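You operate a simulated robot arm through the tools that you are given. There is no shell and no other tool.

You run a simulated robot arm. Do the job below in one go: nothing can be reset, and whatever is moved stays where it is left.

JOB
Brush glue on the pink mat's spot and wait till it turns matt.
Fine: cover the whole spot; extractor on before the brush comes out; brush back in its tin, extractor off at the end; no glue on the other mats. Set down upright: glue brush. A coat counts when it lies all over at full strength: go over it till it gets no stronger.

The check looks at the end state, three seconds after you hand in, the way a careful person would. Anything else that was tipped, shoved, dropped, spilled or broken makes it a failure. Lids that push on must go on centred and level and be pressed home; caps that screw on are set level and turned clockwise until they are tight.

ROBOT AND FRAMES
A 7-joint arm with a two-finger parallel gripper, fixed in place. Base frame: the origin is on the floor under the middle of its stand, x ahead of it, y to its left, z up. Readings come in m, degrees, newtons and seconds.
With the tool pointing down near the work surface it reaches from about 0.4 to 0.9 m from the base axis. Its first joint turns from -143.0 to 143.0 degrees. Payload 3 kg.
Tool frame: the origin (TCP) lies between the finger pads and is the grasp point; the fingertips stand 0.03 m ahead of it; z points along the fingers, y is the line along which they close. Largest opening 0.094 m; finger width 0.028, thickness 0.01; the body of the gripper, 0.05 by 0.096 m, starts 0.055 m behind the TCP.
Orientation is that of the tool frame in the base frame, as a unit quaternion [x, y, z, w]. With the fingers straight down and closing along the base's y, the tool's x points along the base's -x, its y along +y and its z along -z.

CONTROLS
- The arm moves only by the tool move_arm. Its argument "motion" is a list of rows, each an object (a shift or turn left out is 0, a gripper value left out holds the last) with "linear": the shift along the base's x, y, z in m, a list of three; "turn": the turn, a rotation vector about the base's x, y, z in degrees, a list of three. In form: [{"linear": [x, y, z], "turn": [rx, ry, rz]}, ...]. A call has 1 to 20 rows; each row is the pose to reach, as a shift and turn from the pose commanded when the call began. "jaw" is the gripper command, from -1 (fully open) to 1 (shut), values between in proportion, set as the call begins (left out, the last holds). Each row takes 0.2 s and may step no farther than 0.05 m and 8.6 degrees from the row before; otherwise, or with a gripper value out of range, the whole call is refused. Where a pose cannot be reached the arm comes as near as it can. A force on the tool above 40 N (or 10 N above the force at the start of the call, whichever is more), or a blocked arm, ends the call early, and 0.2 s more pass. The fingers move at their own pace (about 0.072 m/s each) and stop on an object; they squeeze with about 30 N. The grip force told is the motor's: it shows also when the fingers shut on nothing. Time passes only in rows, and 0.2 s behind the last, so rows that repeat a pose let the fingers close. It gives the time, the measured TCP pose, the force on the tool (base axes), the opening and the grip force at its end, in the units of the frame above (readings bear some noise), with the torque about the TCP (base axes, N m) and any sound that the robot's microphone picked up.
- Cameras (640 x 400 px; columns grow to the right, rows downward): "scene" is fixed at [0.2183, 0.6516, 1.553]; the picture's right is [-0.66, -0.75, 0.00], its down [-0.59, 0.52, -0.62] and it looks along [0.47, -0.41, -0.78] (base axes); focal length 285 px, centre (320, 200). "wrist" rides on the gripper at [0.076, 0.014, -0.102] in the tool frame; the picture's right is [-0.18, 0.98, 0.00], its down [-0.75, -0.14, -0.64] and it looks along [-0.63, -0.12, 0.77] (tool axes); focal length 243 px, centre (320, 200). There is no depth. A picture from a camera that has moved, and an enlarged one, comes with that camera's place and axes in the base frame and with its lens.
- grab_frame(camera): a new picture of that camera. No time passes.
- zoom(camera, box): a new picture of the part [left, top, right, bottom] of that camera's present view, enlarged. No time passes.
- finish_job(): hands the job in; it is judged then, once.

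Nothing tells you positions but the pictures and the camera data. Unless the task says otherwise, let go and move clear before handing in.

The tools are called after "Call:" as a command line: name --argument value ..., lists and objects as JSON in quotes. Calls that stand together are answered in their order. move_arm: Moves the arm, as the interface text tells. Its arguments: {"type":"object","properties":{"motion":{"type":"array","items":{"type":"object","properties":{"linear":{"type":"array","items":{"type":"number"}},"turn":{"type":"array","items":{"type":"number"}}}}},"jaw":{"type":"number"}},"required":["motion"]} The other tools are called the same way: grab_frame (camera) takes a picture; zoom (camera, box) takes an enlarged picture of a part of a camera's view; finish_job () hands the job in.

At the start:

```text
time: 0.0
tool_pos: [0.4843, 0.2594, 1.2521]
orientation: [0.0, 1.0, 0.0, 0.0]
wrist_force: [0.5, 0.1, -0.1]
wrist_torque: [0.01, 0.01, 0.02]
finger_gap: 0.0939
grip_force: 0.1
```

scene: 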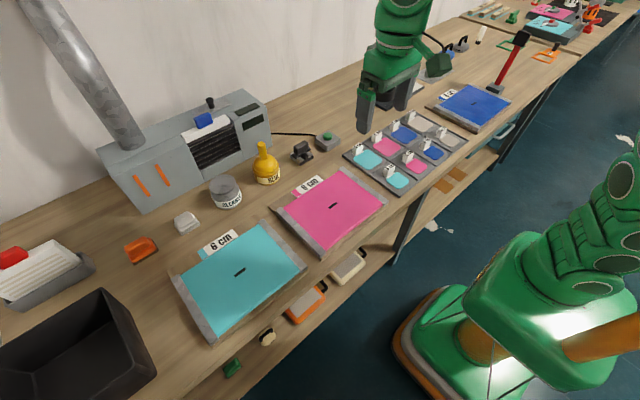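
wrist: 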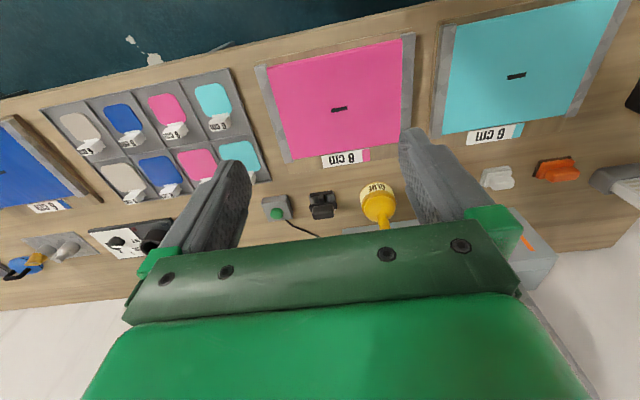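

I see a bench with three mats (cyan, pink, blue), an extractor box with a duct, a glue bottle, a tin and a small box with a green button. I'll take closer pictures before moving.

Call:
zoom --camera "scene" --box '[90, 70, 290, 220]'

Call:
zoom --camera "scene" --box '[200, 110, 400, 260]'

Call:
zoom --camera "scene" --box '[340, 20, 540, 170]'

Call:
zoom --camera "wrist" --box '[220, 20, 440, 240]'

```text
2.67 times, centred on (190, 145) of scene
camera zoom: at [0.2183, 0.6516, 1.553], right [-0.66, -0.75, 0.0], down [-0.59, 0.52, -0.62], along [0.47, -0.41, -0.78], focal length 759 px, centre (667, 347)
```

zoom: 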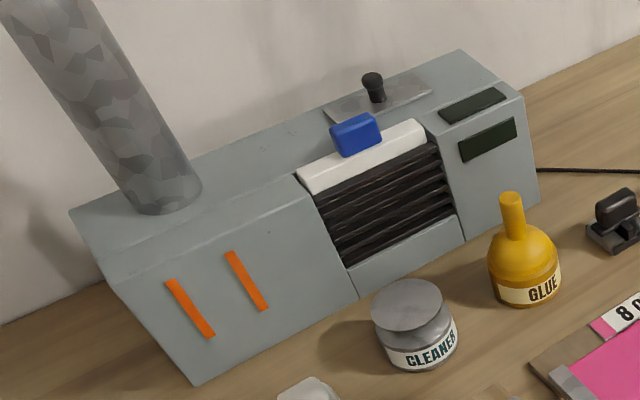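

```text
2.67 times, centred on (300, 185) of scene
camera zoom: at [0.2183, 0.6516, 1.553], right [-0.66, -0.75, 0.0], down [-0.59, 0.52, -0.62], along [0.47, -0.41, -0.78], focal length 759 px, centre (373, 240)
```

zoom: 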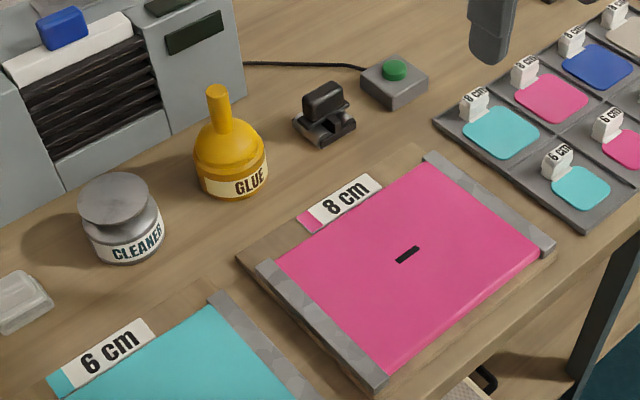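

```text
2.67 times, centred on (440, 95) of scene
camera zoom: at [0.2183, 0.6516, 1.553], right [-0.66, -0.75, 0.0], down [-0.59, 0.52, -0.62], along [0.47, -0.41, -0.78], focal length 759 px, centre (0, 480)
```

zoom: 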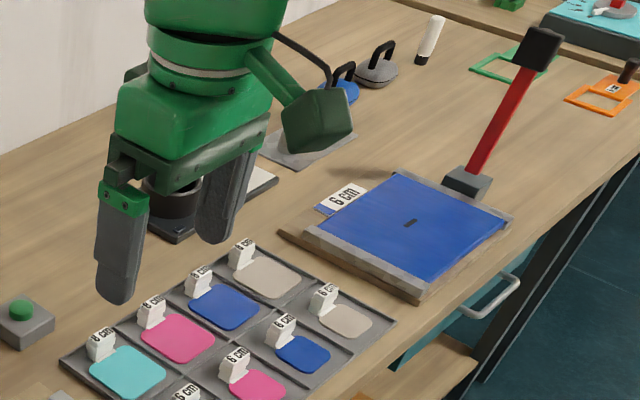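

```text
1.82 times, centred on (330, 130) of wrist
camera zoom: at [0.4101, 0.2743, 1.3544], right [0.18, 0.98, 0.0], down [0.75, -0.14, 0.64], along [0.63, -0.12, -0.77], focal length 441 px, centre (302, 327)
```

zoom: 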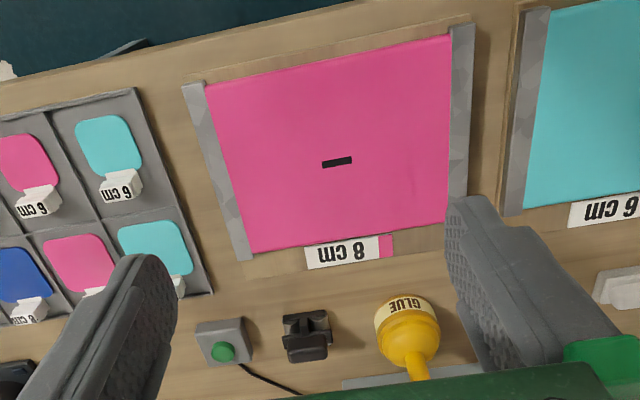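

The yellow glue tin looks like it holds the brush, with the yellow stem as its handle. I'll enlarge the extractor controls, the tin and the pink mat.

Call:
zoom --camera "scene" --box '[180, 80, 280, 150]'

Call:
zoom --camera "scene" --box '[240, 125, 350, 195]'

Call:
zoom --camera "scene" --box '[270, 165, 400, 260]'

Call:
zoom --camera "scene" --box '[340, 100, 470, 195]'

Call:
zoom --camera "scene" --box '[0, 220, 320, 400]'

Call:
zoom --camera "wrist" --box '[260, 170, 420, 250]'

```text
5.71 times, centred on (230, 115) of scene
camera zoom: at [0.2183, 0.6516, 1.553], right [-0.66, -0.75, 0.0], down [-0.59, 0.52, -0.62], along [0.47, -0.41, -0.78], focal length 1626 px, centre (834, 686)
```

zoom: 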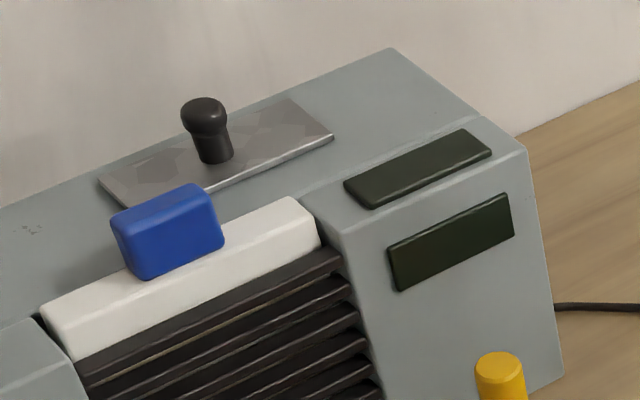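

```text
5.71 times, centred on (295, 160) of scene
camera zoom: at [0.2183, 0.6516, 1.553], right [-0.66, -0.75, 0.0], down [-0.59, 0.52, -0.62], along [0.47, -0.41, -0.78], focal length 1626 px, centre (463, 429)
```

zoom: 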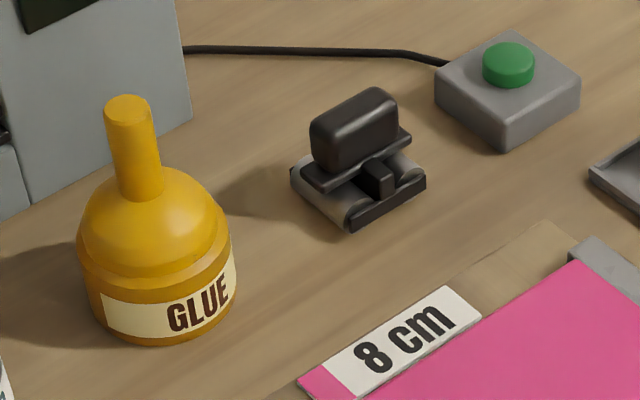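

```text
4.21 times, centred on (335, 212) of scene
camera zoom: at [0.2183, 0.6516, 1.553], right [-0.66, -0.75, 0.0], down [-0.59, 0.52, -0.62], along [0.47, -0.41, -0.78], focal length 1198 px, centre (257, 147)
```

zoom: 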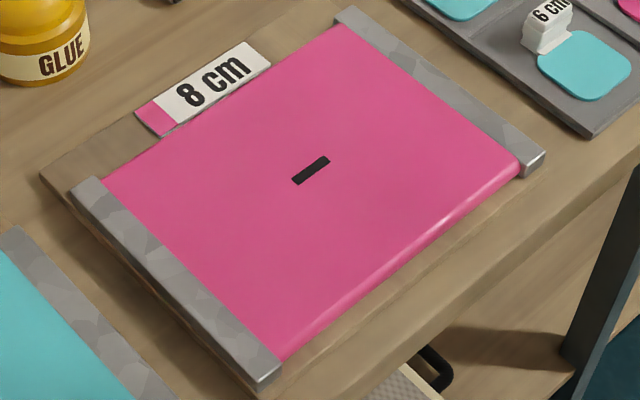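

```text
4.21 times, centred on (405, 148) of scene
camera zoom: at [0.2183, 0.6516, 1.553], right [-0.66, -0.75, 0.0], down [-0.59, 0.52, -0.62], along [0.47, -0.41, -0.78], focal length 1198 px, centre (-38, 421)
```

zoom: 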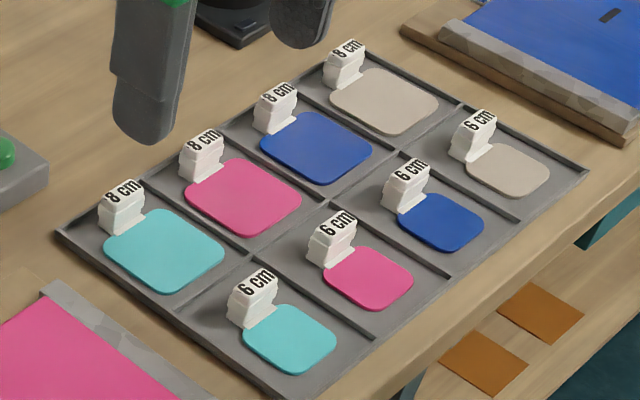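

```text
2.00 times, centred on (160, 310) of scene
camera zoom: at [0.2183, 0.6516, 1.553], right [-0.66, -0.75, 0.0], down [-0.59, 0.52, -0.62], along [0.47, -0.41, -0.78], focal length 569 px, centre (640, -20)
```

zoom: 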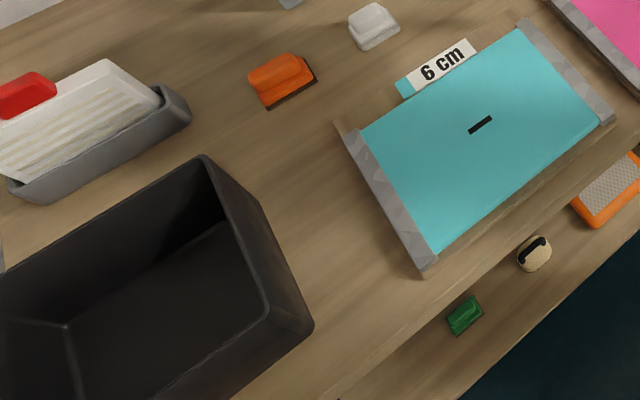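

```text
4.00 times, centred on (340, 210) of wrist
camera zoom: at [0.4101, 0.2743, 1.3544], right [0.18, 0.98, 0.0], down [0.75, -0.14, 0.64], along [0.63, -0.12, -0.77], focal length 970 px, centre (240, 160)
```

zoom: 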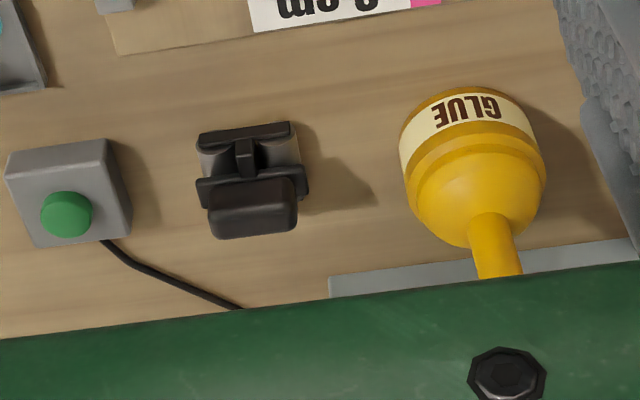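

The tear on the pink mat comes out at about (0.58, 0.28, 0.876), the glue tin at (0.82, 0.35) and the green button on a corded box at (0.82, 0.09). I'll hover above the button for a closer look with the wrist camera.

Call:
move_arm --motion '[{"linear": [0.03, -0.022, -0.017]}, {"linear": [0.06, -0.043, -0.033]}, {"linear": [0.09, -0.065, -0.05]}, {"linear": [0.12, -0.086, -0.067]}, {"linear": [0.15, -0.108, -0.084]}, {"linear": [0.18, -0.13, -0.1]}, {"linear": [0.21, -0.15, -0.117]}, {"linear": [0.236, -0.169, -0.132]}, {"linear": [0.236, -0.169, -0.132]}]'

Call:
grab_frame --camera "wrist"

Call:
grab_frame --camera "scene"

```text
time: 2.0
tool_pos: [0.7205, 0.0893, 1.1211]
orientation: [0.0, 1.0, 0.0, 0.0]
wrist_force: [0.0, -0.4, 0.1]
wrist_torque: [0.0, -0.01, -0.02]
finger_gap: 0.0938
grip_force: 0.1
```

```text
taken
camera wrist: at [0.6462, 0.1045, 1.2236], right [0.18, 0.98, 0.0], down [0.75, -0.14, 0.64], along [0.63, -0.12, -0.77], focal length 243 px, centre (320, 200)
```

wrist: 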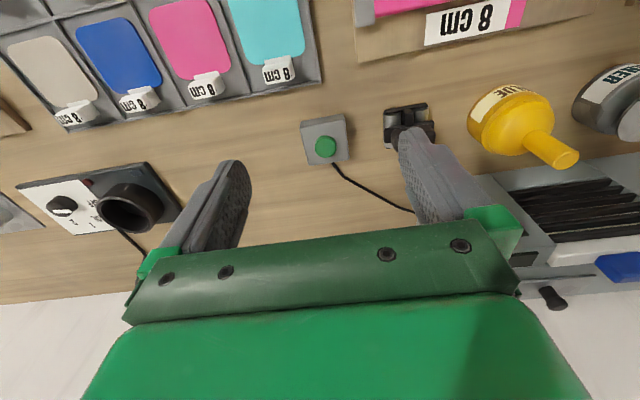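

```text
taken
```

scene: 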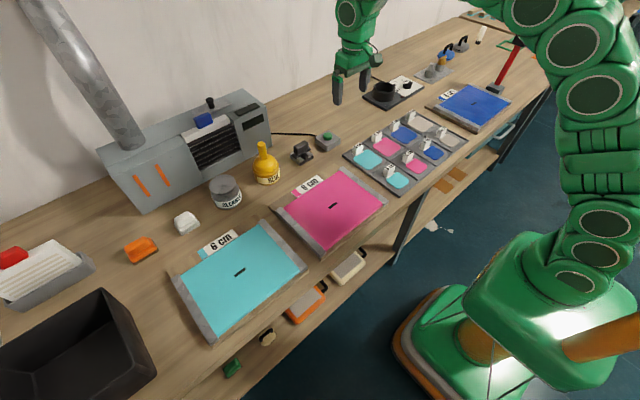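

The wrist camera also shows another device at lower y, with a white dial plate and a black cup on a cord. I'll zoom in on it and on the green button box to tell which one controls the extractor.

Call:
zoom --camera "wrist" --box '[0, 150, 190, 260]'

Call:
zoom --camera "wrist" --box '[280, 80, 480, 220]'

Call:
zoom --camera "wrist" --box '[460, 50, 640, 320]'

Call:
zoom --camera "scene" --box '[340, 30, 500, 130]'

```text
3.37 times, centred on (95, 205) of wrist
camera zoom: at [0.6462, 0.1045, 1.2236], right [0.18, 0.98, 0.0], down [0.75, -0.14, 0.64], along [0.63, -0.12, -0.77], focal length 817 px, centre (1078, 183)
```

zoom: 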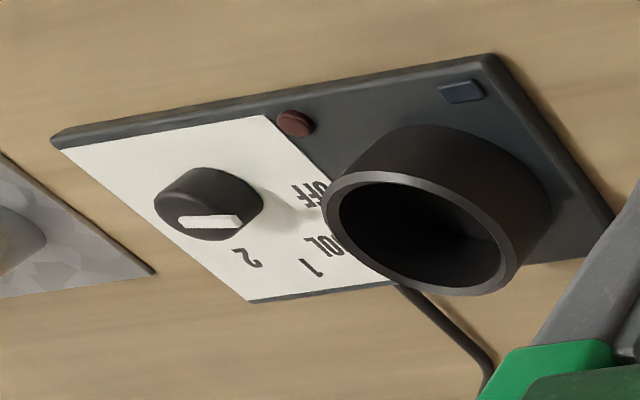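

```text
2.86 times, centred on (380, 150) of wrist
camera zoom: at [0.6462, 0.1045, 1.2236], right [0.18, 0.98, 0.0], down [0.75, -0.14, 0.64], along [0.63, -0.12, -0.77], focal length 693 px, centre (149, 343)
```

zoom: 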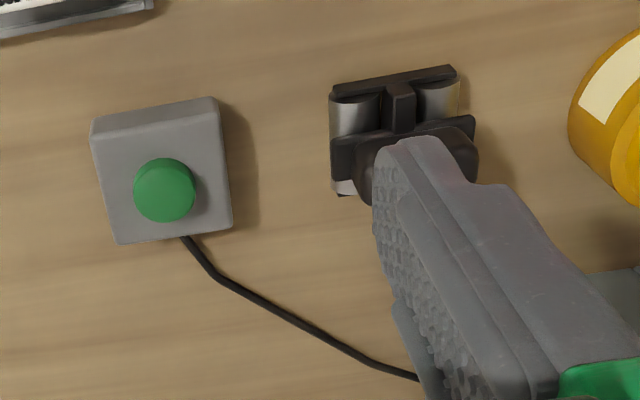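

```text
1.48 times, centred on (550, 185) of wrist
camera zoom: at [0.6462, 0.1045, 1.2236], right [0.18, 0.98, 0.0], down [0.75, -0.14, 0.64], along [0.63, -0.12, -0.77], focal length 359 px, centre (-21, 222)
```

zoom: 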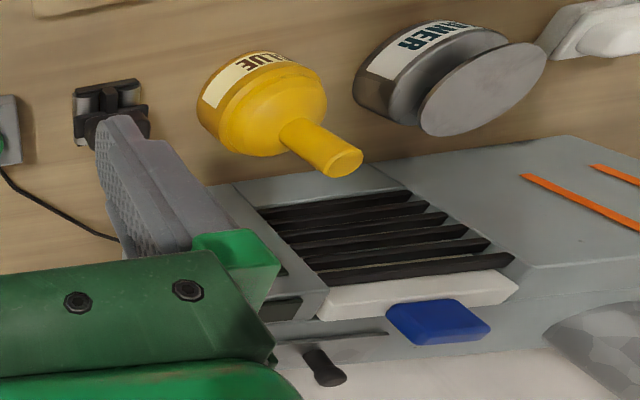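

```text
4.00 times, centred on (420, 80) of scene
camera zoom: at [0.2183, 0.6516, 1.553], right [-0.66, -0.75, 0.0], down [-0.59, 0.52, -0.62], along [0.47, -0.41, -0.78], focal length 1138 px, centre (-80, 680)
```

zoom: 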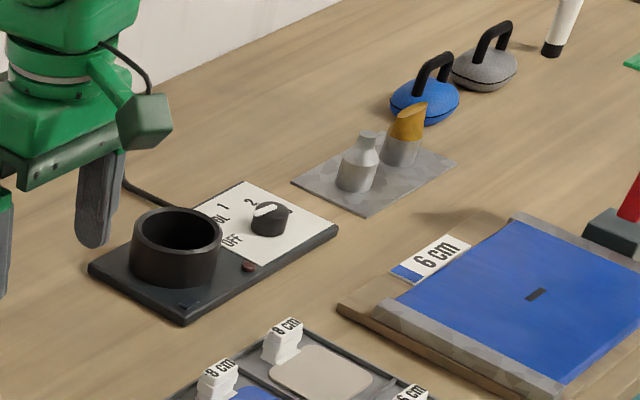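

The dial device looks like a hot-air stand, so it isn't the extractor. The green button is corded to the extractor and its top sits at about (0.823, 0.081, 0.885). I'll shut the fingers and move above it.

Call:
move_arm --motion '[{"linear": [0.03, -0.002, -0.03]}, {"linear": [0.06, -0.005, -0.06]}, {"linear": [0.09, -0.008, -0.09]}, {"linear": [0.103, -0.0085, -0.13]}, {"linear": [0.103, -0.0085, -0.16]}, {"linear": [0.103, -0.0085, -0.17]}, {"linear": [0.103, -0.0085, -0.17]}]' --jaw 1

Call:
grab_frame --camera "wrist"

Call:
zoom --camera "scene" --box '[260, 80, 400, 180]'

```text
time: 3.6
tool_pos: [0.8251, 0.083, 0.9484]
orientation: [0.0, 1.0, 0.0, 0.0]
wrist_force: [-1.3, -1.1, -0.3]
wrist_torque: [-0.02, 0.0, -0.01]
finger_gap: 0.0
grip_force: 30.3
```

```text
taken
camera wrist: at [0.7501, 0.0972, 1.0517], right [0.18, 0.98, 0.0], down [0.75, -0.14, 0.64], along [0.63, -0.12, -0.77], focal length 243 px, centre (320, 200)
```

wrist: 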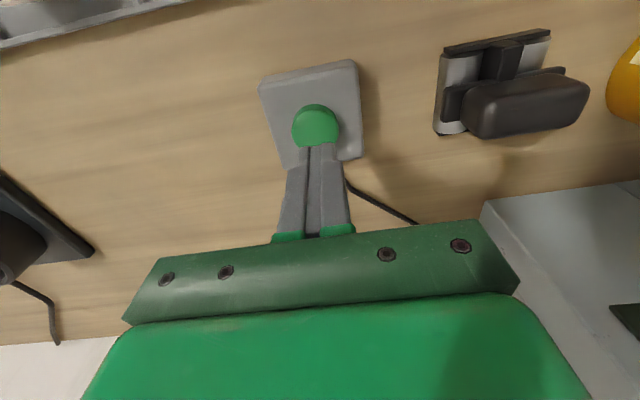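

```text
4.00 times, centred on (330, 130) of scene
camera zoom: at [0.2183, 0.6516, 1.553], right [-0.66, -0.75, 0.0], down [-0.59, 0.52, -0.62], along [0.47, -0.41, -0.78], focal length 1138 px, centre (280, 480)
```

zoom: 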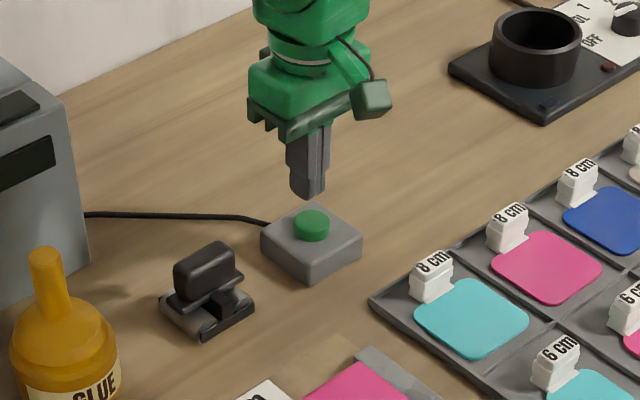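

The fingertips are nearly over the button. I'll shift about 4 mm toward the base and press straight down in small steps.

Call:
move_arm --motion '[{"linear": [-0.005, -0.001, -0.015]}, {"linear": [-0.005, -0.001, -0.025]}, {"linear": [-0.005, -0.001, -0.03]}, {"linear": [-0.005, -0.001, -0.033]}, {"linear": [-0.005, -0.001, -0.036]}]'

Call:
zoom --camera "scene" --box '[260, 80, 400, 180]'

```text
time: 4.8
tool_pos: [0.8187, 0.0818, 0.914]
orientation: [0.0, 1.0, 0.001, 0.001]
wrist_force: [-4.2, 1.0, 16.1]
wrist_torque: [0.04, 0.13, 0.03]
finger_gap: 0.0002
grip_force: 30.1
heard: click
```

```text
4.00 times, centred on (330, 130) of scene
camera zoom: at [0.2183, 0.6516, 1.553], right [-0.66, -0.75, 0.0], down [-0.59, 0.52, -0.62], along [0.47, -0.41, -0.78], focal length 1138 px, centre (280, 480)
```

zoom: 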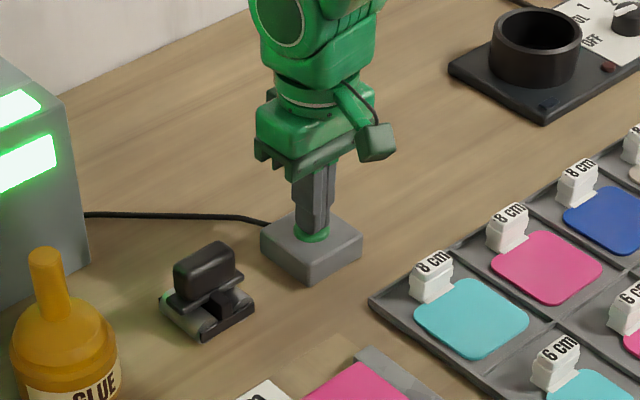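

I heard a click and the extractor's lamps lit green. I'll lift off and check that it stays on.

Call:
move_arm --motion '[{"linear": [0, 0, 0.03]}, {"linear": [0, 0, 0.07]}, {"linear": [0, 0, 0.12]}, {"linear": [-0.04, 0.02, 0.14]}]' --jaw 0.2

Call:
grab_frame --camera "scene"

Call:
zoom --camera "scene" --box '[180, 80, 280, 150]'

```text
time: 5.8
tool_pos: [0.7759, 0.1007, 1.0528]
orientation: [0.0, 1.0, 0.001, 0.0]
wrist_force: [0.2, -0.4, 0.0]
wrist_torque: [0.02, -0.02, 0.0]
finger_gap: 0.0375
grip_force: 0.1
```

```text
taken
```

scene: 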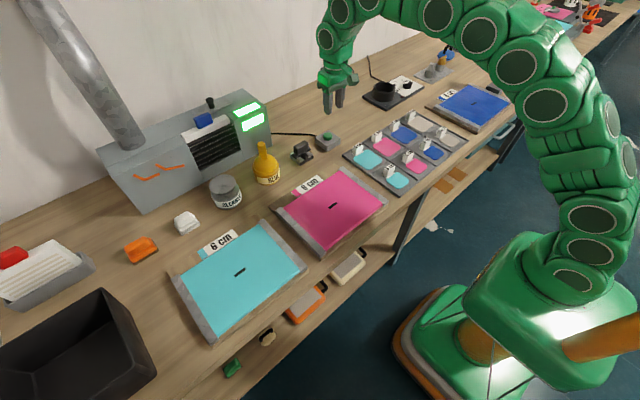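

```text
5.71 times, centred on (230, 115) of scene
camera zoom: at [0.2183, 0.6516, 1.553], right [-0.66, -0.75, 0.0], down [-0.59, 0.52, -0.62], along [0.47, -0.41, -0.78], focal length 1626 px, centre (834, 686)
```

zoom: 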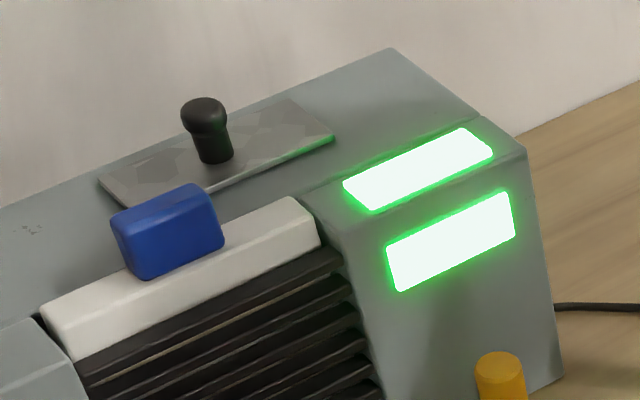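

The extractor stays on and its ribbons are now fluttering. Next I'll move over towards the glue tin and look at it closely.

Call:
move_arm --motion '[{"linear": [-0.02, 0.03, 0.02]}, {"linear": [-0.03, 0.07, 0.04]}, {"linear": [-0.03, 0.115, 0.05]}, {"linear": [-0.03, 0.16, 0.06]}, {"linear": [-0.03, 0.205, 0.07]}, {"linear": [-0.03, 0.245, 0.07]}, {"linear": [-0.03, 0.245, 0.07]}]'

Call:
grab_frame --camera "wrist"

Call:
grab_frame --camera "scene"

```text
time: 7.4
tool_pos: [0.7506, 0.3466, 1.1213]
orientation: [0.0, 1.0, -0.001, -0.001]
wrist_force: [0.6, -0.2, -0.4]
wrist_torque: [0.03, -0.03, -0.01]
finger_gap: 0.0378
grip_force: 0.0
```

```text
taken
camera wrist: at [0.6764, 0.3612, 1.2256], right [0.18, 0.98, 0.0], down [0.75, -0.14, 0.64], along [0.63, -0.12, -0.77], focal length 243 px, centre (320, 200)
```

wrist: 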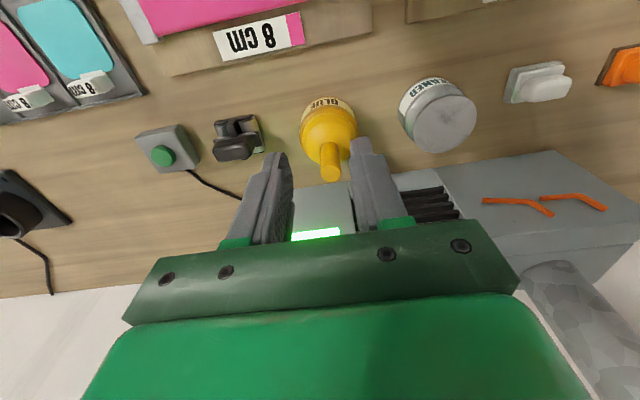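

```text
taken
```

scene: 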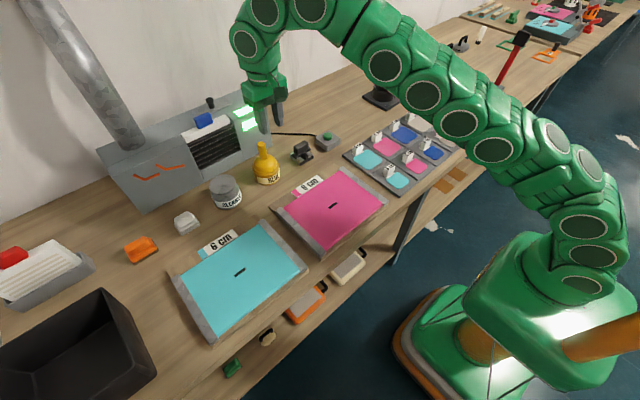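

Call:
zoom --camera "wrist" --box '[280, 80, 380, 200]'

Call:
zoom --camera "scene" --box '[225, 120, 305, 195]'

```text
3.33 times, centred on (330, 140) of wrist
camera zoom: at [0.6764, 0.3612, 1.2256], right [0.18, 0.98, 0.0], down [0.75, -0.14, 0.64], along [0.63, -0.12, -0.77], focal length 809 px, centre (287, 400)
```

zoom: 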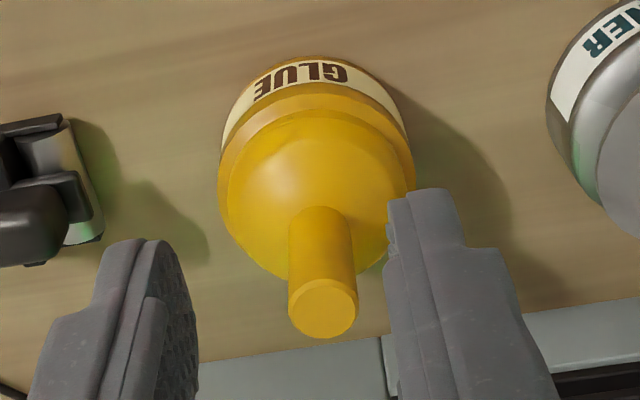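

```text
5.33 times, centred on (265, 158) of scene
camera zoom: at [0.2183, 0.6516, 1.553], right [-0.66, -0.75, 0.0], down [-0.59, 0.52, -0.62], along [0.47, -0.41, -0.78], focal length 1518 px, centre (613, 427)
```

zoom: 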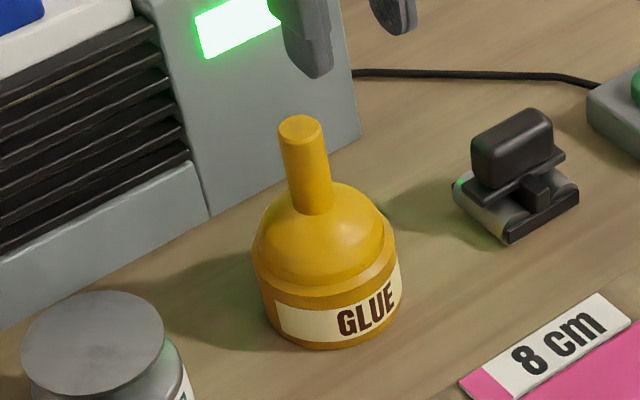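

The top of the stem is at about (0.833, 0.345, 0.990); it is about 22 mm thick and rises roughly 6 cm above the dome. That is near the reach limit, so I'll hover above it and check the pose.

Call:
move_arm --motion '[{"linear": [0.025, 0, -0.015]}, {"linear": [0.05, 0, -0.03]}, {"linear": [0.07, 0, -0.045]}, {"linear": [0.084, -0.001, -0.062]}, {"linear": [0.084, -0.001, -0.062]}]' --jaw -0.06

Call:
grab_frame --camera "wrist"

Call:
zoom --camera "scene" --box '[205, 80, 325, 195]'

```text
time: 8.6
tool_pos: [0.7954, 0.3264, 1.0628]
orientation: [0.001, 1.0, 0.0, 0.0]
wrist_force: [0.6, 0.7, -0.7]
wrist_torque: [0.0, 0.0, 0.03]
finger_gap: 0.0499
grip_force: 0.1
out of reach, approached as far as the arm can: row 1, 2, 3, 4, 5
```

```text
taken
camera wrist: at [0.7204, 0.3421, 1.1659], right [0.18, 0.98, 0.0], down [0.75, -0.14, 0.64], along [0.63, -0.12, -0.77], focal length 243 px, centre (320, 200)
```

wrist: 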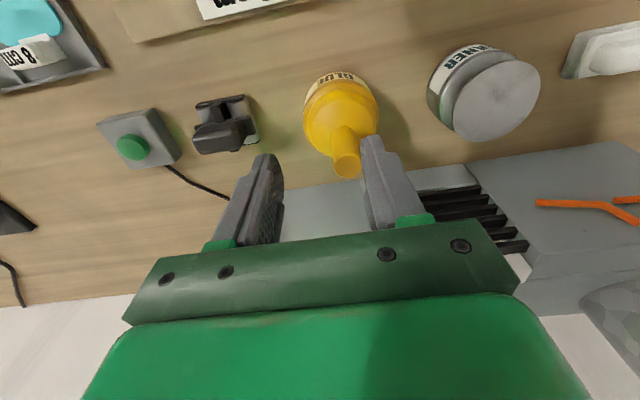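

```text
3.48 times, centred on (265, 138) of scene
camera zoom: at [0.2183, 0.6516, 1.553], right [-0.66, -0.75, 0.0], down [-0.59, 0.52, -0.62], along [0.47, -0.41, -0.78], focal length 990 px, centre (511, 417)
```

zoom: 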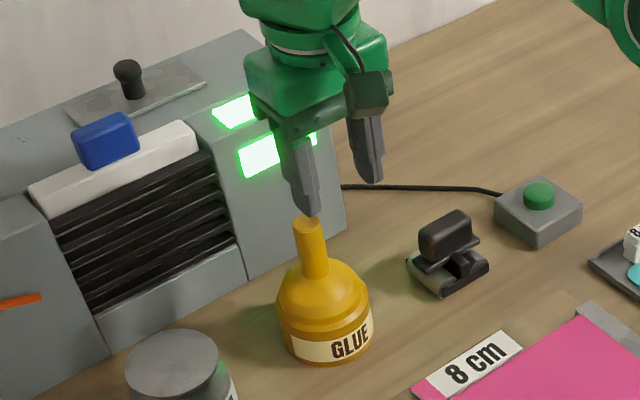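

With the tool straight down this spot is out of reach; the arm stopped about 4 cm short. I'll tilt the fingers outward by 30° about y, which keeps the closing line horizontal, so the arm can reach the stem.

Call:
move_arm --motion '[{"linear": [-0.04, 0, 0.01], "turn": [0, -7.5, 0]}, {"linear": [-0.05, 0, 0.01], "turn": [0, -15, 0]}, {"linear": [-0.05, 0, 0.01], "turn": [0, -22.5, 0]}, {"linear": [-0.05, 0, 0.01], "turn": [0, -30, 0]}, {"linear": [-0.05, 0, 0.01], "turn": [0, -30, 0]}]'

Call:
grab_frame --camera "wrist"

Call:
zoom --camera "scene" --box '[205, 80, 325, 195]'

```text
time: 9.8
tool_pos: [0.7429, 0.3262, 1.0737]
orientation: [0.0, 0.966, -0.001, 0.26]
wrist_force: [-0.5, 0.4, 0.0]
wrist_torque: [0.0, -0.02, 0.02]
finger_gap: 0.0497
grip_force: 0.0
```

```text
taken
camera wrist: at [0.6277, 0.3415, 1.125], right [0.16, 0.98, 0.09], down [0.33, -0.14, 0.93], along [0.93, -0.12, -0.35], focal length 243 px, centre (320, 200)
```

wrist: 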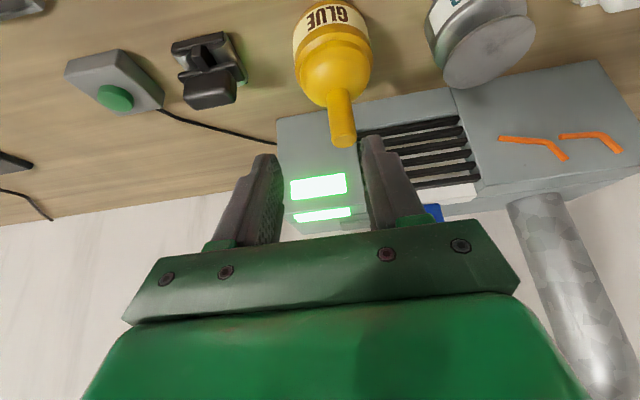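

```text
3.48 times, centred on (265, 138) of scene
camera zoom: at [0.2183, 0.6516, 1.553], right [-0.66, -0.75, 0.0], down [-0.59, 0.52, -0.62], along [0.47, -0.41, -0.78], focal length 990 px, centre (511, 417)
```

zoom: 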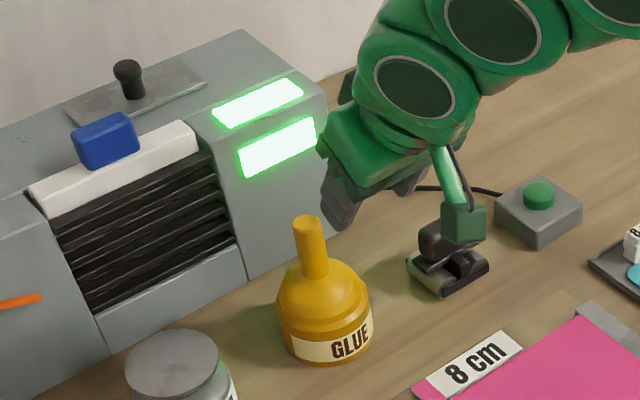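

The tilted pose works, and a fresh triangulation still puts the stem top at (0.833, 0.345, 0.990). I'll move to a pre-grasp pose backed off along the tool axis.

Call:
move_arm --motion '[{"linear": [0.022, 0.01, -0.012]}, {"linear": [0.045, 0.0188, -0.0235]}, {"linear": [0.045, 0.0188, -0.0235]}]'

Call:
grab_frame --camera "wrist"

Call:
zoom --camera "scene" --box '[205, 80, 325, 195]'

```text
time: 10.6
tool_pos: [0.7871, 0.3446, 1.0518]
orientation: [0.0, 0.966, 0.0, 0.259]
wrist_force: [-0.1, 0.4, 0.8]
wrist_torque: [0.01, -0.04, -0.02]
finger_gap: 0.0498
grip_force: 0.1
```

```text
taken
camera wrist: at [0.672, 0.3594, 1.1029], right [0.16, 0.98, 0.09], down [0.33, -0.14, 0.93], along [0.93, -0.12, -0.35], focal length 243 px, centre (320, 200)
```

wrist: 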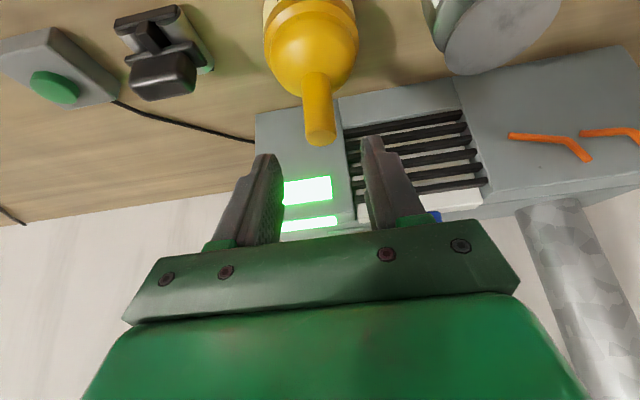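

```text
3.48 times, centred on (265, 138) of scene
camera zoom: at [0.2183, 0.6516, 1.553], right [-0.66, -0.75, 0.0], down [-0.59, 0.52, -0.62], along [0.47, -0.41, -0.78], focal length 990 px, centre (511, 417)
```

zoom: 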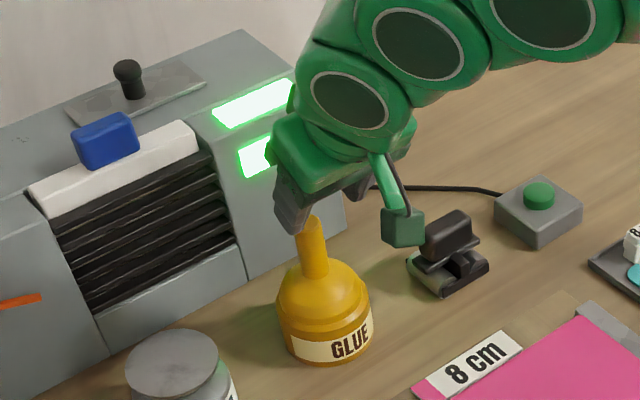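

The fingers line up on either side of the stem. I'll slide in along the tool axis to the grasp height, without closing yet.

Call:
move_arm --motion '[{"linear": [0.012, -0.001, -0.02]}, {"linear": [0.023, -0.001, -0.04]}, {"linear": [0.034, -0.001, -0.06]}, {"linear": [0.044, -0.001, -0.077]}, {"linear": [0.044, -0.001, -0.077]}]'

Call:
grab_frame --camera "wrist"

Call:
zoom --camera "scene" --box '[205, 80, 325, 195]'

```text
time: 11.8
tool_pos: [0.8318, 0.3467, 0.9739]
orientation: [0.0, 0.966, 0.0, 0.259]
wrist_force: [0.2, -0.2, 0.2]
wrist_torque: [0.0, 0.0, 0.01]
finger_gap: 0.0499
grip_force: 0.1
```

```text
taken
camera wrist: at [0.7169, 0.3609, 1.0261], right [0.16, 0.98, 0.09], down [0.33, -0.14, 0.93], along [0.93, -0.12, -0.35], focal length 243 px, centre (320, 200)
```

wrist: 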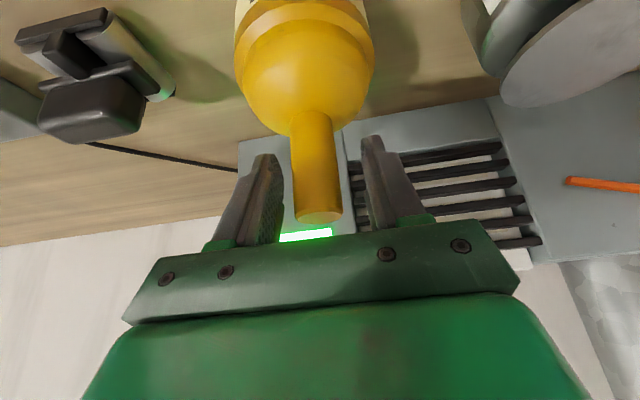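

```text
3.48 times, centred on (265, 138) of scene
camera zoom: at [0.2183, 0.6516, 1.553], right [-0.66, -0.75, 0.0], down [-0.59, 0.52, -0.62], along [0.47, -0.41, -0.78], focal length 990 px, centre (511, 417)
```

zoom: 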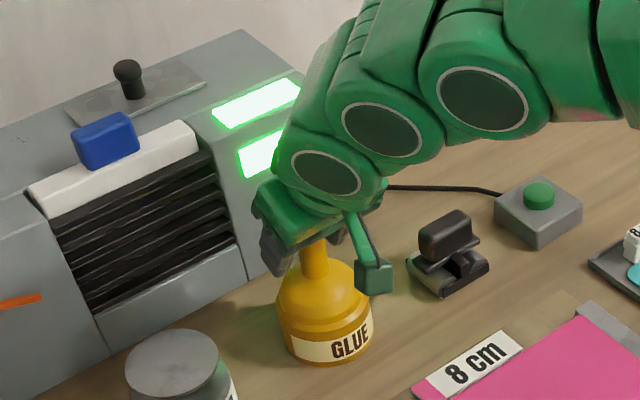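

The stem is centred between the pads, so I'll close on it.

Call:
move_arm --motion '[{"linear": [0, 0, 0]}, {"linear": [0, 0, 0]}, {"linear": [0, 0, 0]}]' --jaw 1

Call:
grab_frame --camera "wrist"

```text
time: 12.6
tool_pos: [0.8328, 0.3464, 0.9754]
orientation: [0.0, 0.966, 0.0, 0.258]
wrist_force: [0.4, -0.6, 0.9]
wrist_torque: [-0.05, -0.01, -0.02]
finger_gap: 0.0244
grip_force: 29.8
```

```text
taken
camera wrist: at [0.7167, 0.3609, 1.0261], right [0.16, 0.98, 0.09], down [0.33, -0.14, 0.93], along [0.93, -0.12, -0.35], focal length 243 px, centre (320, 200)
```

wrist: 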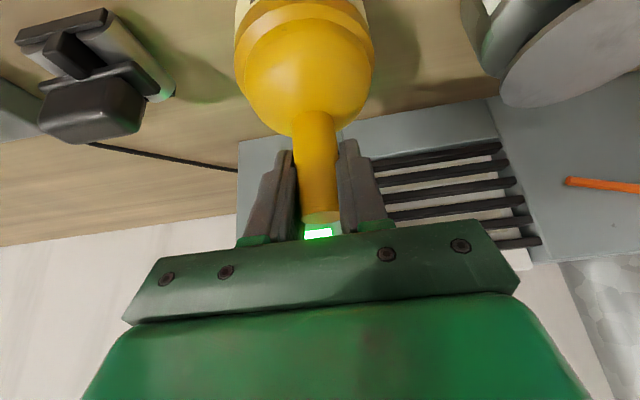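

The stem is gripped at 24 mm. I'll lift 15 mm and see what comes up.

Call:
move_arm --motion '[{"linear": [0, 0, 0.004]}, {"linear": [0, 0, 0.008]}, {"linear": [0, 0, 0.015]}]'

Call:
grab_frame --camera "wrist"

Call:
zoom --camera "scene" --box '[225, 120, 305, 195]'

```text
time: 13.4
tool_pos: [0.8313, 0.347, 0.9891]
orientation: [0.0, 0.966, 0.0, 0.259]
wrist_force: [0.3, -0.1, 0.3]
wrist_torque: [0.01, -0.01, 0.01]
finger_gap: 0.0255
grip_force: 0.1
```

```text
taken
camera wrist: at [0.7158, 0.3609, 1.0401], right [0.16, 0.98, 0.09], down [0.33, -0.14, 0.93], along [0.93, -0.12, -0.35], focal length 243 px, centre (320, 200)
```

wrist: 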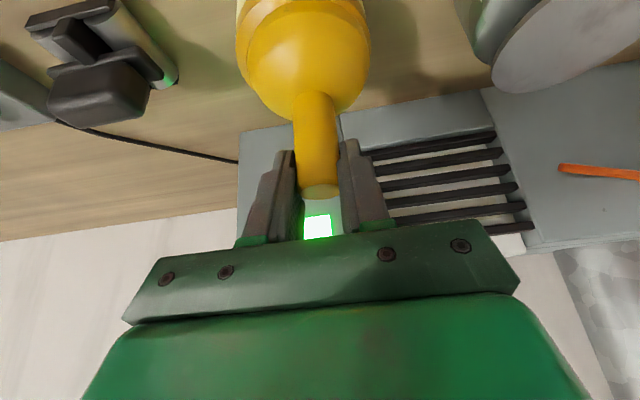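

```text
5.33 times, centred on (265, 158) of scene
camera zoom: at [0.2183, 0.6516, 1.553], right [-0.66, -0.75, 0.0], down [-0.59, 0.52, -0.62], along [0.47, -0.41, -0.78], focal length 1518 px, centre (613, 427)
```

zoom: 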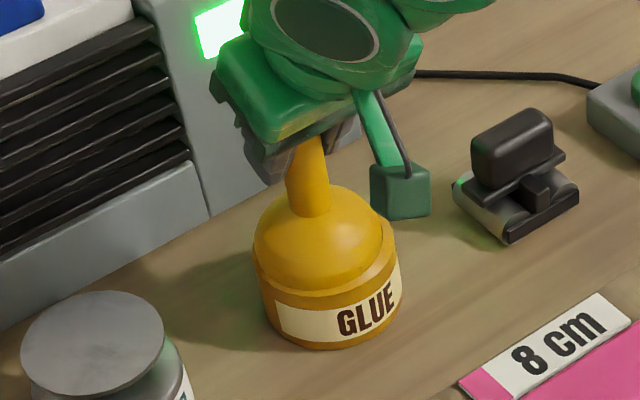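

The stem stayed put while the fingers slid up, and the grip force now reads 0.1. I'll command the jaw shut again and watch it.

Call:
move_arm --motion '[{"linear": [0, 0, 0]}, {"linear": [0, 0, 0]}]' --jaw 1

Call:
zoom --camera "wrist" --box '[230, 80, 410, 250]'

```text
time: 14.0
tool_pos: [0.8311, 0.3467, 0.9889]
orientation: [0.0, 0.966, 0.0, 0.258]
wrist_force: [0.4, -0.4, 0.0]
wrist_torque: [-0.01, -0.01, 0.01]
finger_gap: 0.0233
grip_force: 30.7
```

```text
2.35 times, centred on (320, 165) of wrist
camera zoom: at [0.7159, 0.3609, 1.0401], right [0.16, 0.98, 0.09], down [0.33, -0.14, 0.93], along [0.93, -0.12, -0.35], focal length 571 px, centre (320, 282)
```

zoom: 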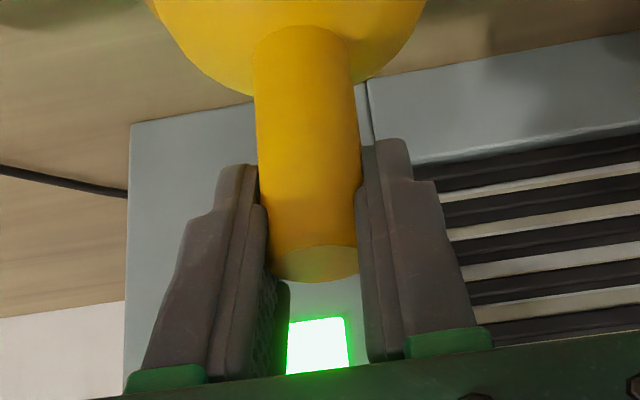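

The jaw grips again when I command it explicitly, so I'll pass the jaw value on every call from now on. I'll reopen, go back down to the earlier grasp height and re-grip.

Call:
move_arm --motion '[{"linear": [0, 0, 0]}, {"linear": [0, -0.001, -0.007]}, {"linear": [0, -0.001, -0.015]}, {"linear": [0, -0.001, -0.015]}]' --jaw 0.2

Call:
move_arm --motion '[{"linear": [0, 0, 0]}, {"linear": [0, 0, 0]}, {"linear": [0, 0, 0]}, {"linear": [0, 0, 0]}]' --jaw 1

Call:
move_arm --motion '[{"linear": [0, 0, 0.002]}, {"linear": [0, 0, 0.004]}, {"linear": [0, 0, 0.006]}]' --jaw 1

Call:
zoom --camera "scene" --box '[225, 120, 305, 195]'

```text
time: 15.0
tool_pos: [0.8303, 0.3456, 0.9737]
orientation: [-0.001, 0.966, -0.001, 0.259]
wrist_force: [-0.7, 0.1, -0.1]
wrist_torque: [0.0, 0.0, -0.03]
finger_gap: 0.0374
grip_force: 0.0
```

```text
time: 16.0
tool_pos: [0.8331, 0.3466, 0.9743]
orientation: [0.0, 0.966, 0.001, 0.259]
wrist_force: [0.4, 1.2, 1.0]
wrist_torque: [0.07, -0.06, 0.05]
finger_gap: 0.0243
grip_force: 30.8
```

```text
time: 16.8
tool_pos: [0.8308, 0.344, 0.9793]
orientation: [0.0, 0.966, -0.001, 0.258]
wrist_force: [-0.3, -0.9, -0.6]
wrist_torque: [-0.04, -0.01, -0.02]
finger_gap: 0.0245
grip_force: 30.0
```

```text
5.33 times, centred on (265, 158) of scene
camera zoom: at [0.2183, 0.6516, 1.553], right [-0.66, -0.75, 0.0], down [-0.59, 0.52, -0.62], along [0.47, -0.41, -0.78], focal length 1518 px, centre (613, 427)
```

zoom: 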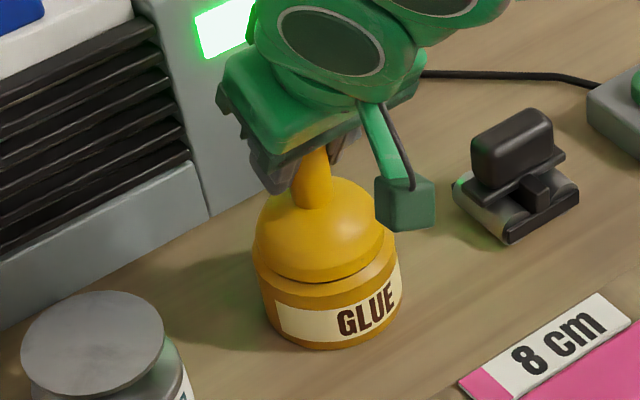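

This time the dome, which is the brush's cap, is parting from the tin cleanly. I'll keep lifting straight up.

Call:
move_arm --motion '[{"linear": [0, 0, 0.01]}, {"linear": [0, 0, 0.02]}, {"linear": [0, 0, 0.03]}, {"linear": [0, 0, 0.04]}]' --jaw 1

Call:
zoom --camera "scene" --box '[225, 120, 305, 195]'

Call:
zoom --camera "wrist" --box '[200, 0, 440, 250]'

```text
time: 17.8
tool_pos: [0.8313, 0.3459, 1.02]
orientation: [0.001, 0.966, 0.0, 0.259]
wrist_force: [0.4, 0.3, -1.3]
wrist_torque: [0.01, 0.0, 0.0]
finger_gap: 0.0241
grip_force: 29.7
```

```text
5.33 times, centred on (265, 158) of scene
camera zoom: at [0.2183, 0.6516, 1.553], right [-0.66, -0.75, 0.0], down [-0.59, 0.52, -0.62], along [0.47, -0.41, -0.78], focal length 1518 px, centre (613, 427)
```

zoom: 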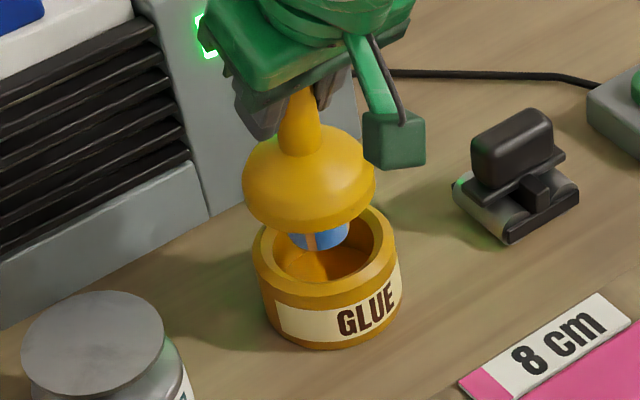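

```text
1.60 times, centred on (320, 125) of wrist
camera zoom: at [0.7162, 0.3599, 1.0717], right [0.16, 0.98, 0.09], down [0.33, -0.14, 0.93], along [0.93, -0.12, -0.35], focal length 388 px, centre (320, 320)
```

zoom: 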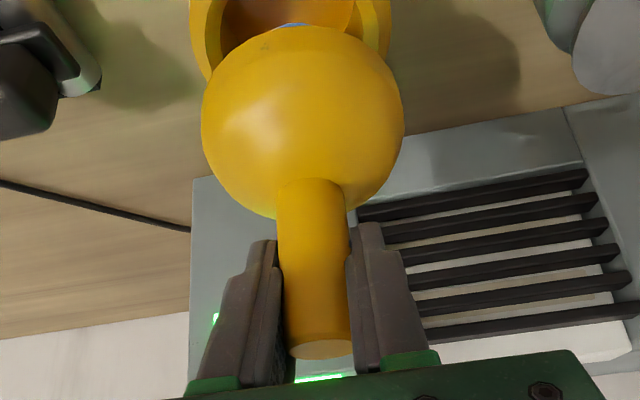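

The brush, with its blue ferrule and bristles, is coming out of the open tin. I'll lift further until it clears the rim.

Call:
move_arm --motion '[{"linear": [0, 0, 0.01]}, {"linear": [0, 0, 0.02]}, {"linear": [0, 0, 0.03]}, {"linear": [0, 0, 0.04]}]' --jaw 1

Call:
zoom --camera "scene" --box '[225, 120, 305, 195]'

Call:
zoom --camera "wrist" --box '[200, 0, 440, 250]'

```text
time: 18.8
tool_pos: [0.8313, 0.3441, 1.0606]
orientation: [0.0, 0.966, 0.0, 0.258]
wrist_force: [0.2, -0.7, -1.3]
wrist_torque: [0.01, -0.02, 0.0]
finger_gap: 0.0241
grip_force: 30.8
```

```text
5.33 times, centred on (265, 158) of scene
camera zoom: at [0.2183, 0.6516, 1.553], right [-0.66, -0.75, 0.0], down [-0.59, 0.52, -0.62], along [0.47, -0.41, -0.78], focal length 1518 px, centre (613, 427)
```

zoom: 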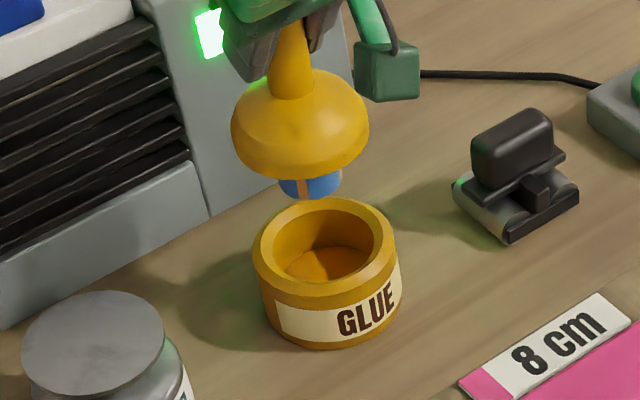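

```text
1.60 times, centred on (320, 125) of wrist
camera zoom: at [0.716, 0.3586, 1.1114], right [0.16, 0.98, 0.09], down [0.33, -0.14, 0.93], along [0.93, -0.12, -0.35], focal length 388 px, centre (320, 320)
```

zoom: 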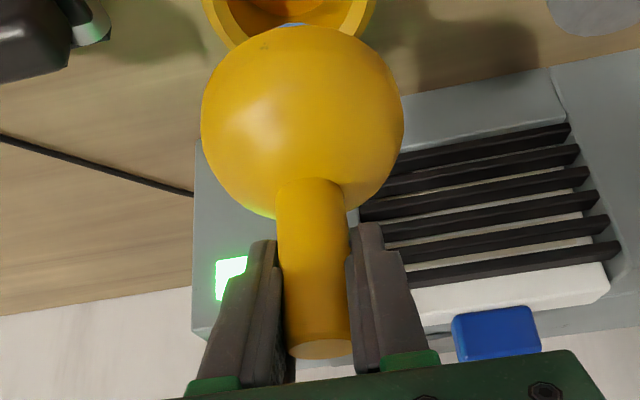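

The brush is clear: its tip hangs about 0.12 m below the TCP. I'll carry it upright over to the pink mat's tear and stop above it.

Call:
move_arm --motion '[{"linear": [0, 0, 0.02]}, {"linear": [-0.02, -0.005, 0.03]}, {"linear": [-0.055, -0.014, 0.03]}, {"linear": [-0.09, -0.023, 0.03]}, {"linear": [-0.125, -0.032, 0.03]}, {"linear": [-0.16, -0.041, 0.03]}, {"linear": [-0.195, -0.05, 0.03]}, {"linear": [-0.225, -0.058, 0.03]}, {"linear": [-0.2485, -0.0645, 0.03]}, {"linear": [-0.2485, -0.0645, 0.03]}]' --jaw 1

Call:
grab_frame --camera "scene"

Call:
zoom --camera "scene" --box '[250, 120, 410, 250]'

Call:
grab_frame --camera "wrist"

```text
time: 21.0
tool_pos: [0.5831, 0.2793, 1.0905]
orientation: [0.001, 0.966, 0.0, 0.259]
wrist_force: [0.7, -0.1, -1.0]
wrist_torque: [0.01, 0.02, -0.01]
finger_gap: 0.0241
grip_force: 30.0
```

```text
taken
```

scene: 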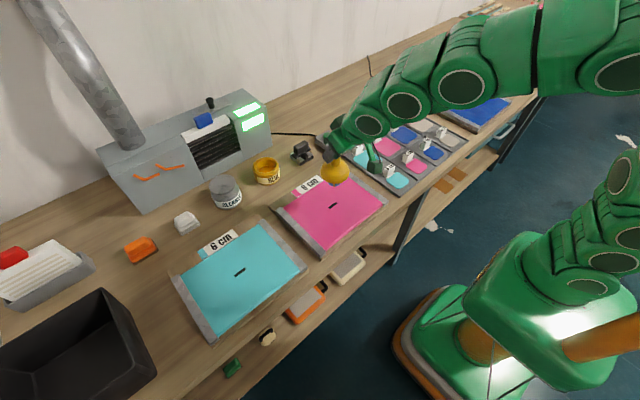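

```text
3.08 times, centred on (330, 185) of scene
camera zoom: at [0.2183, 0.6516, 1.553], right [-0.66, -0.75, 0.0], down [-0.59, 0.52, -0.62], along [0.47, -0.41, -0.78], focal length 876 px, centre (289, 246)
```

zoom: 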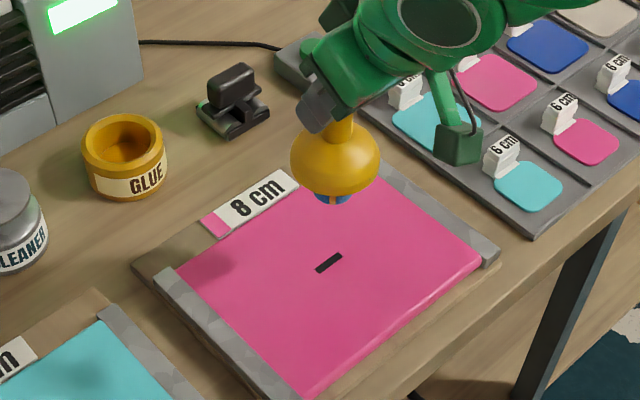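

```text
taken
camera wrist: at [0.4677, 0.2937, 1.1406], right [0.16, 0.98, 0.09], down [0.33, -0.14, 0.93], along [0.93, -0.12, -0.35], focal length 243 px, centre (320, 200)
```

wrist: 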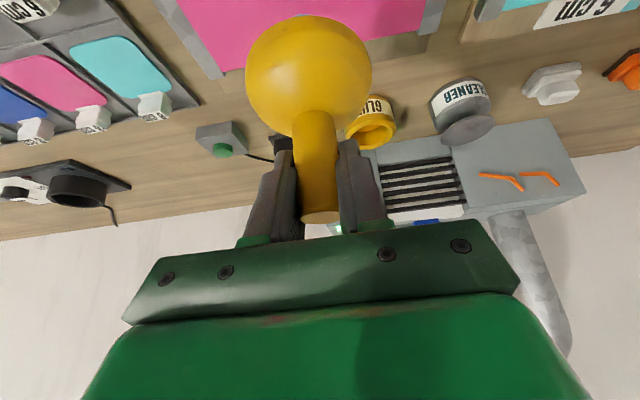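

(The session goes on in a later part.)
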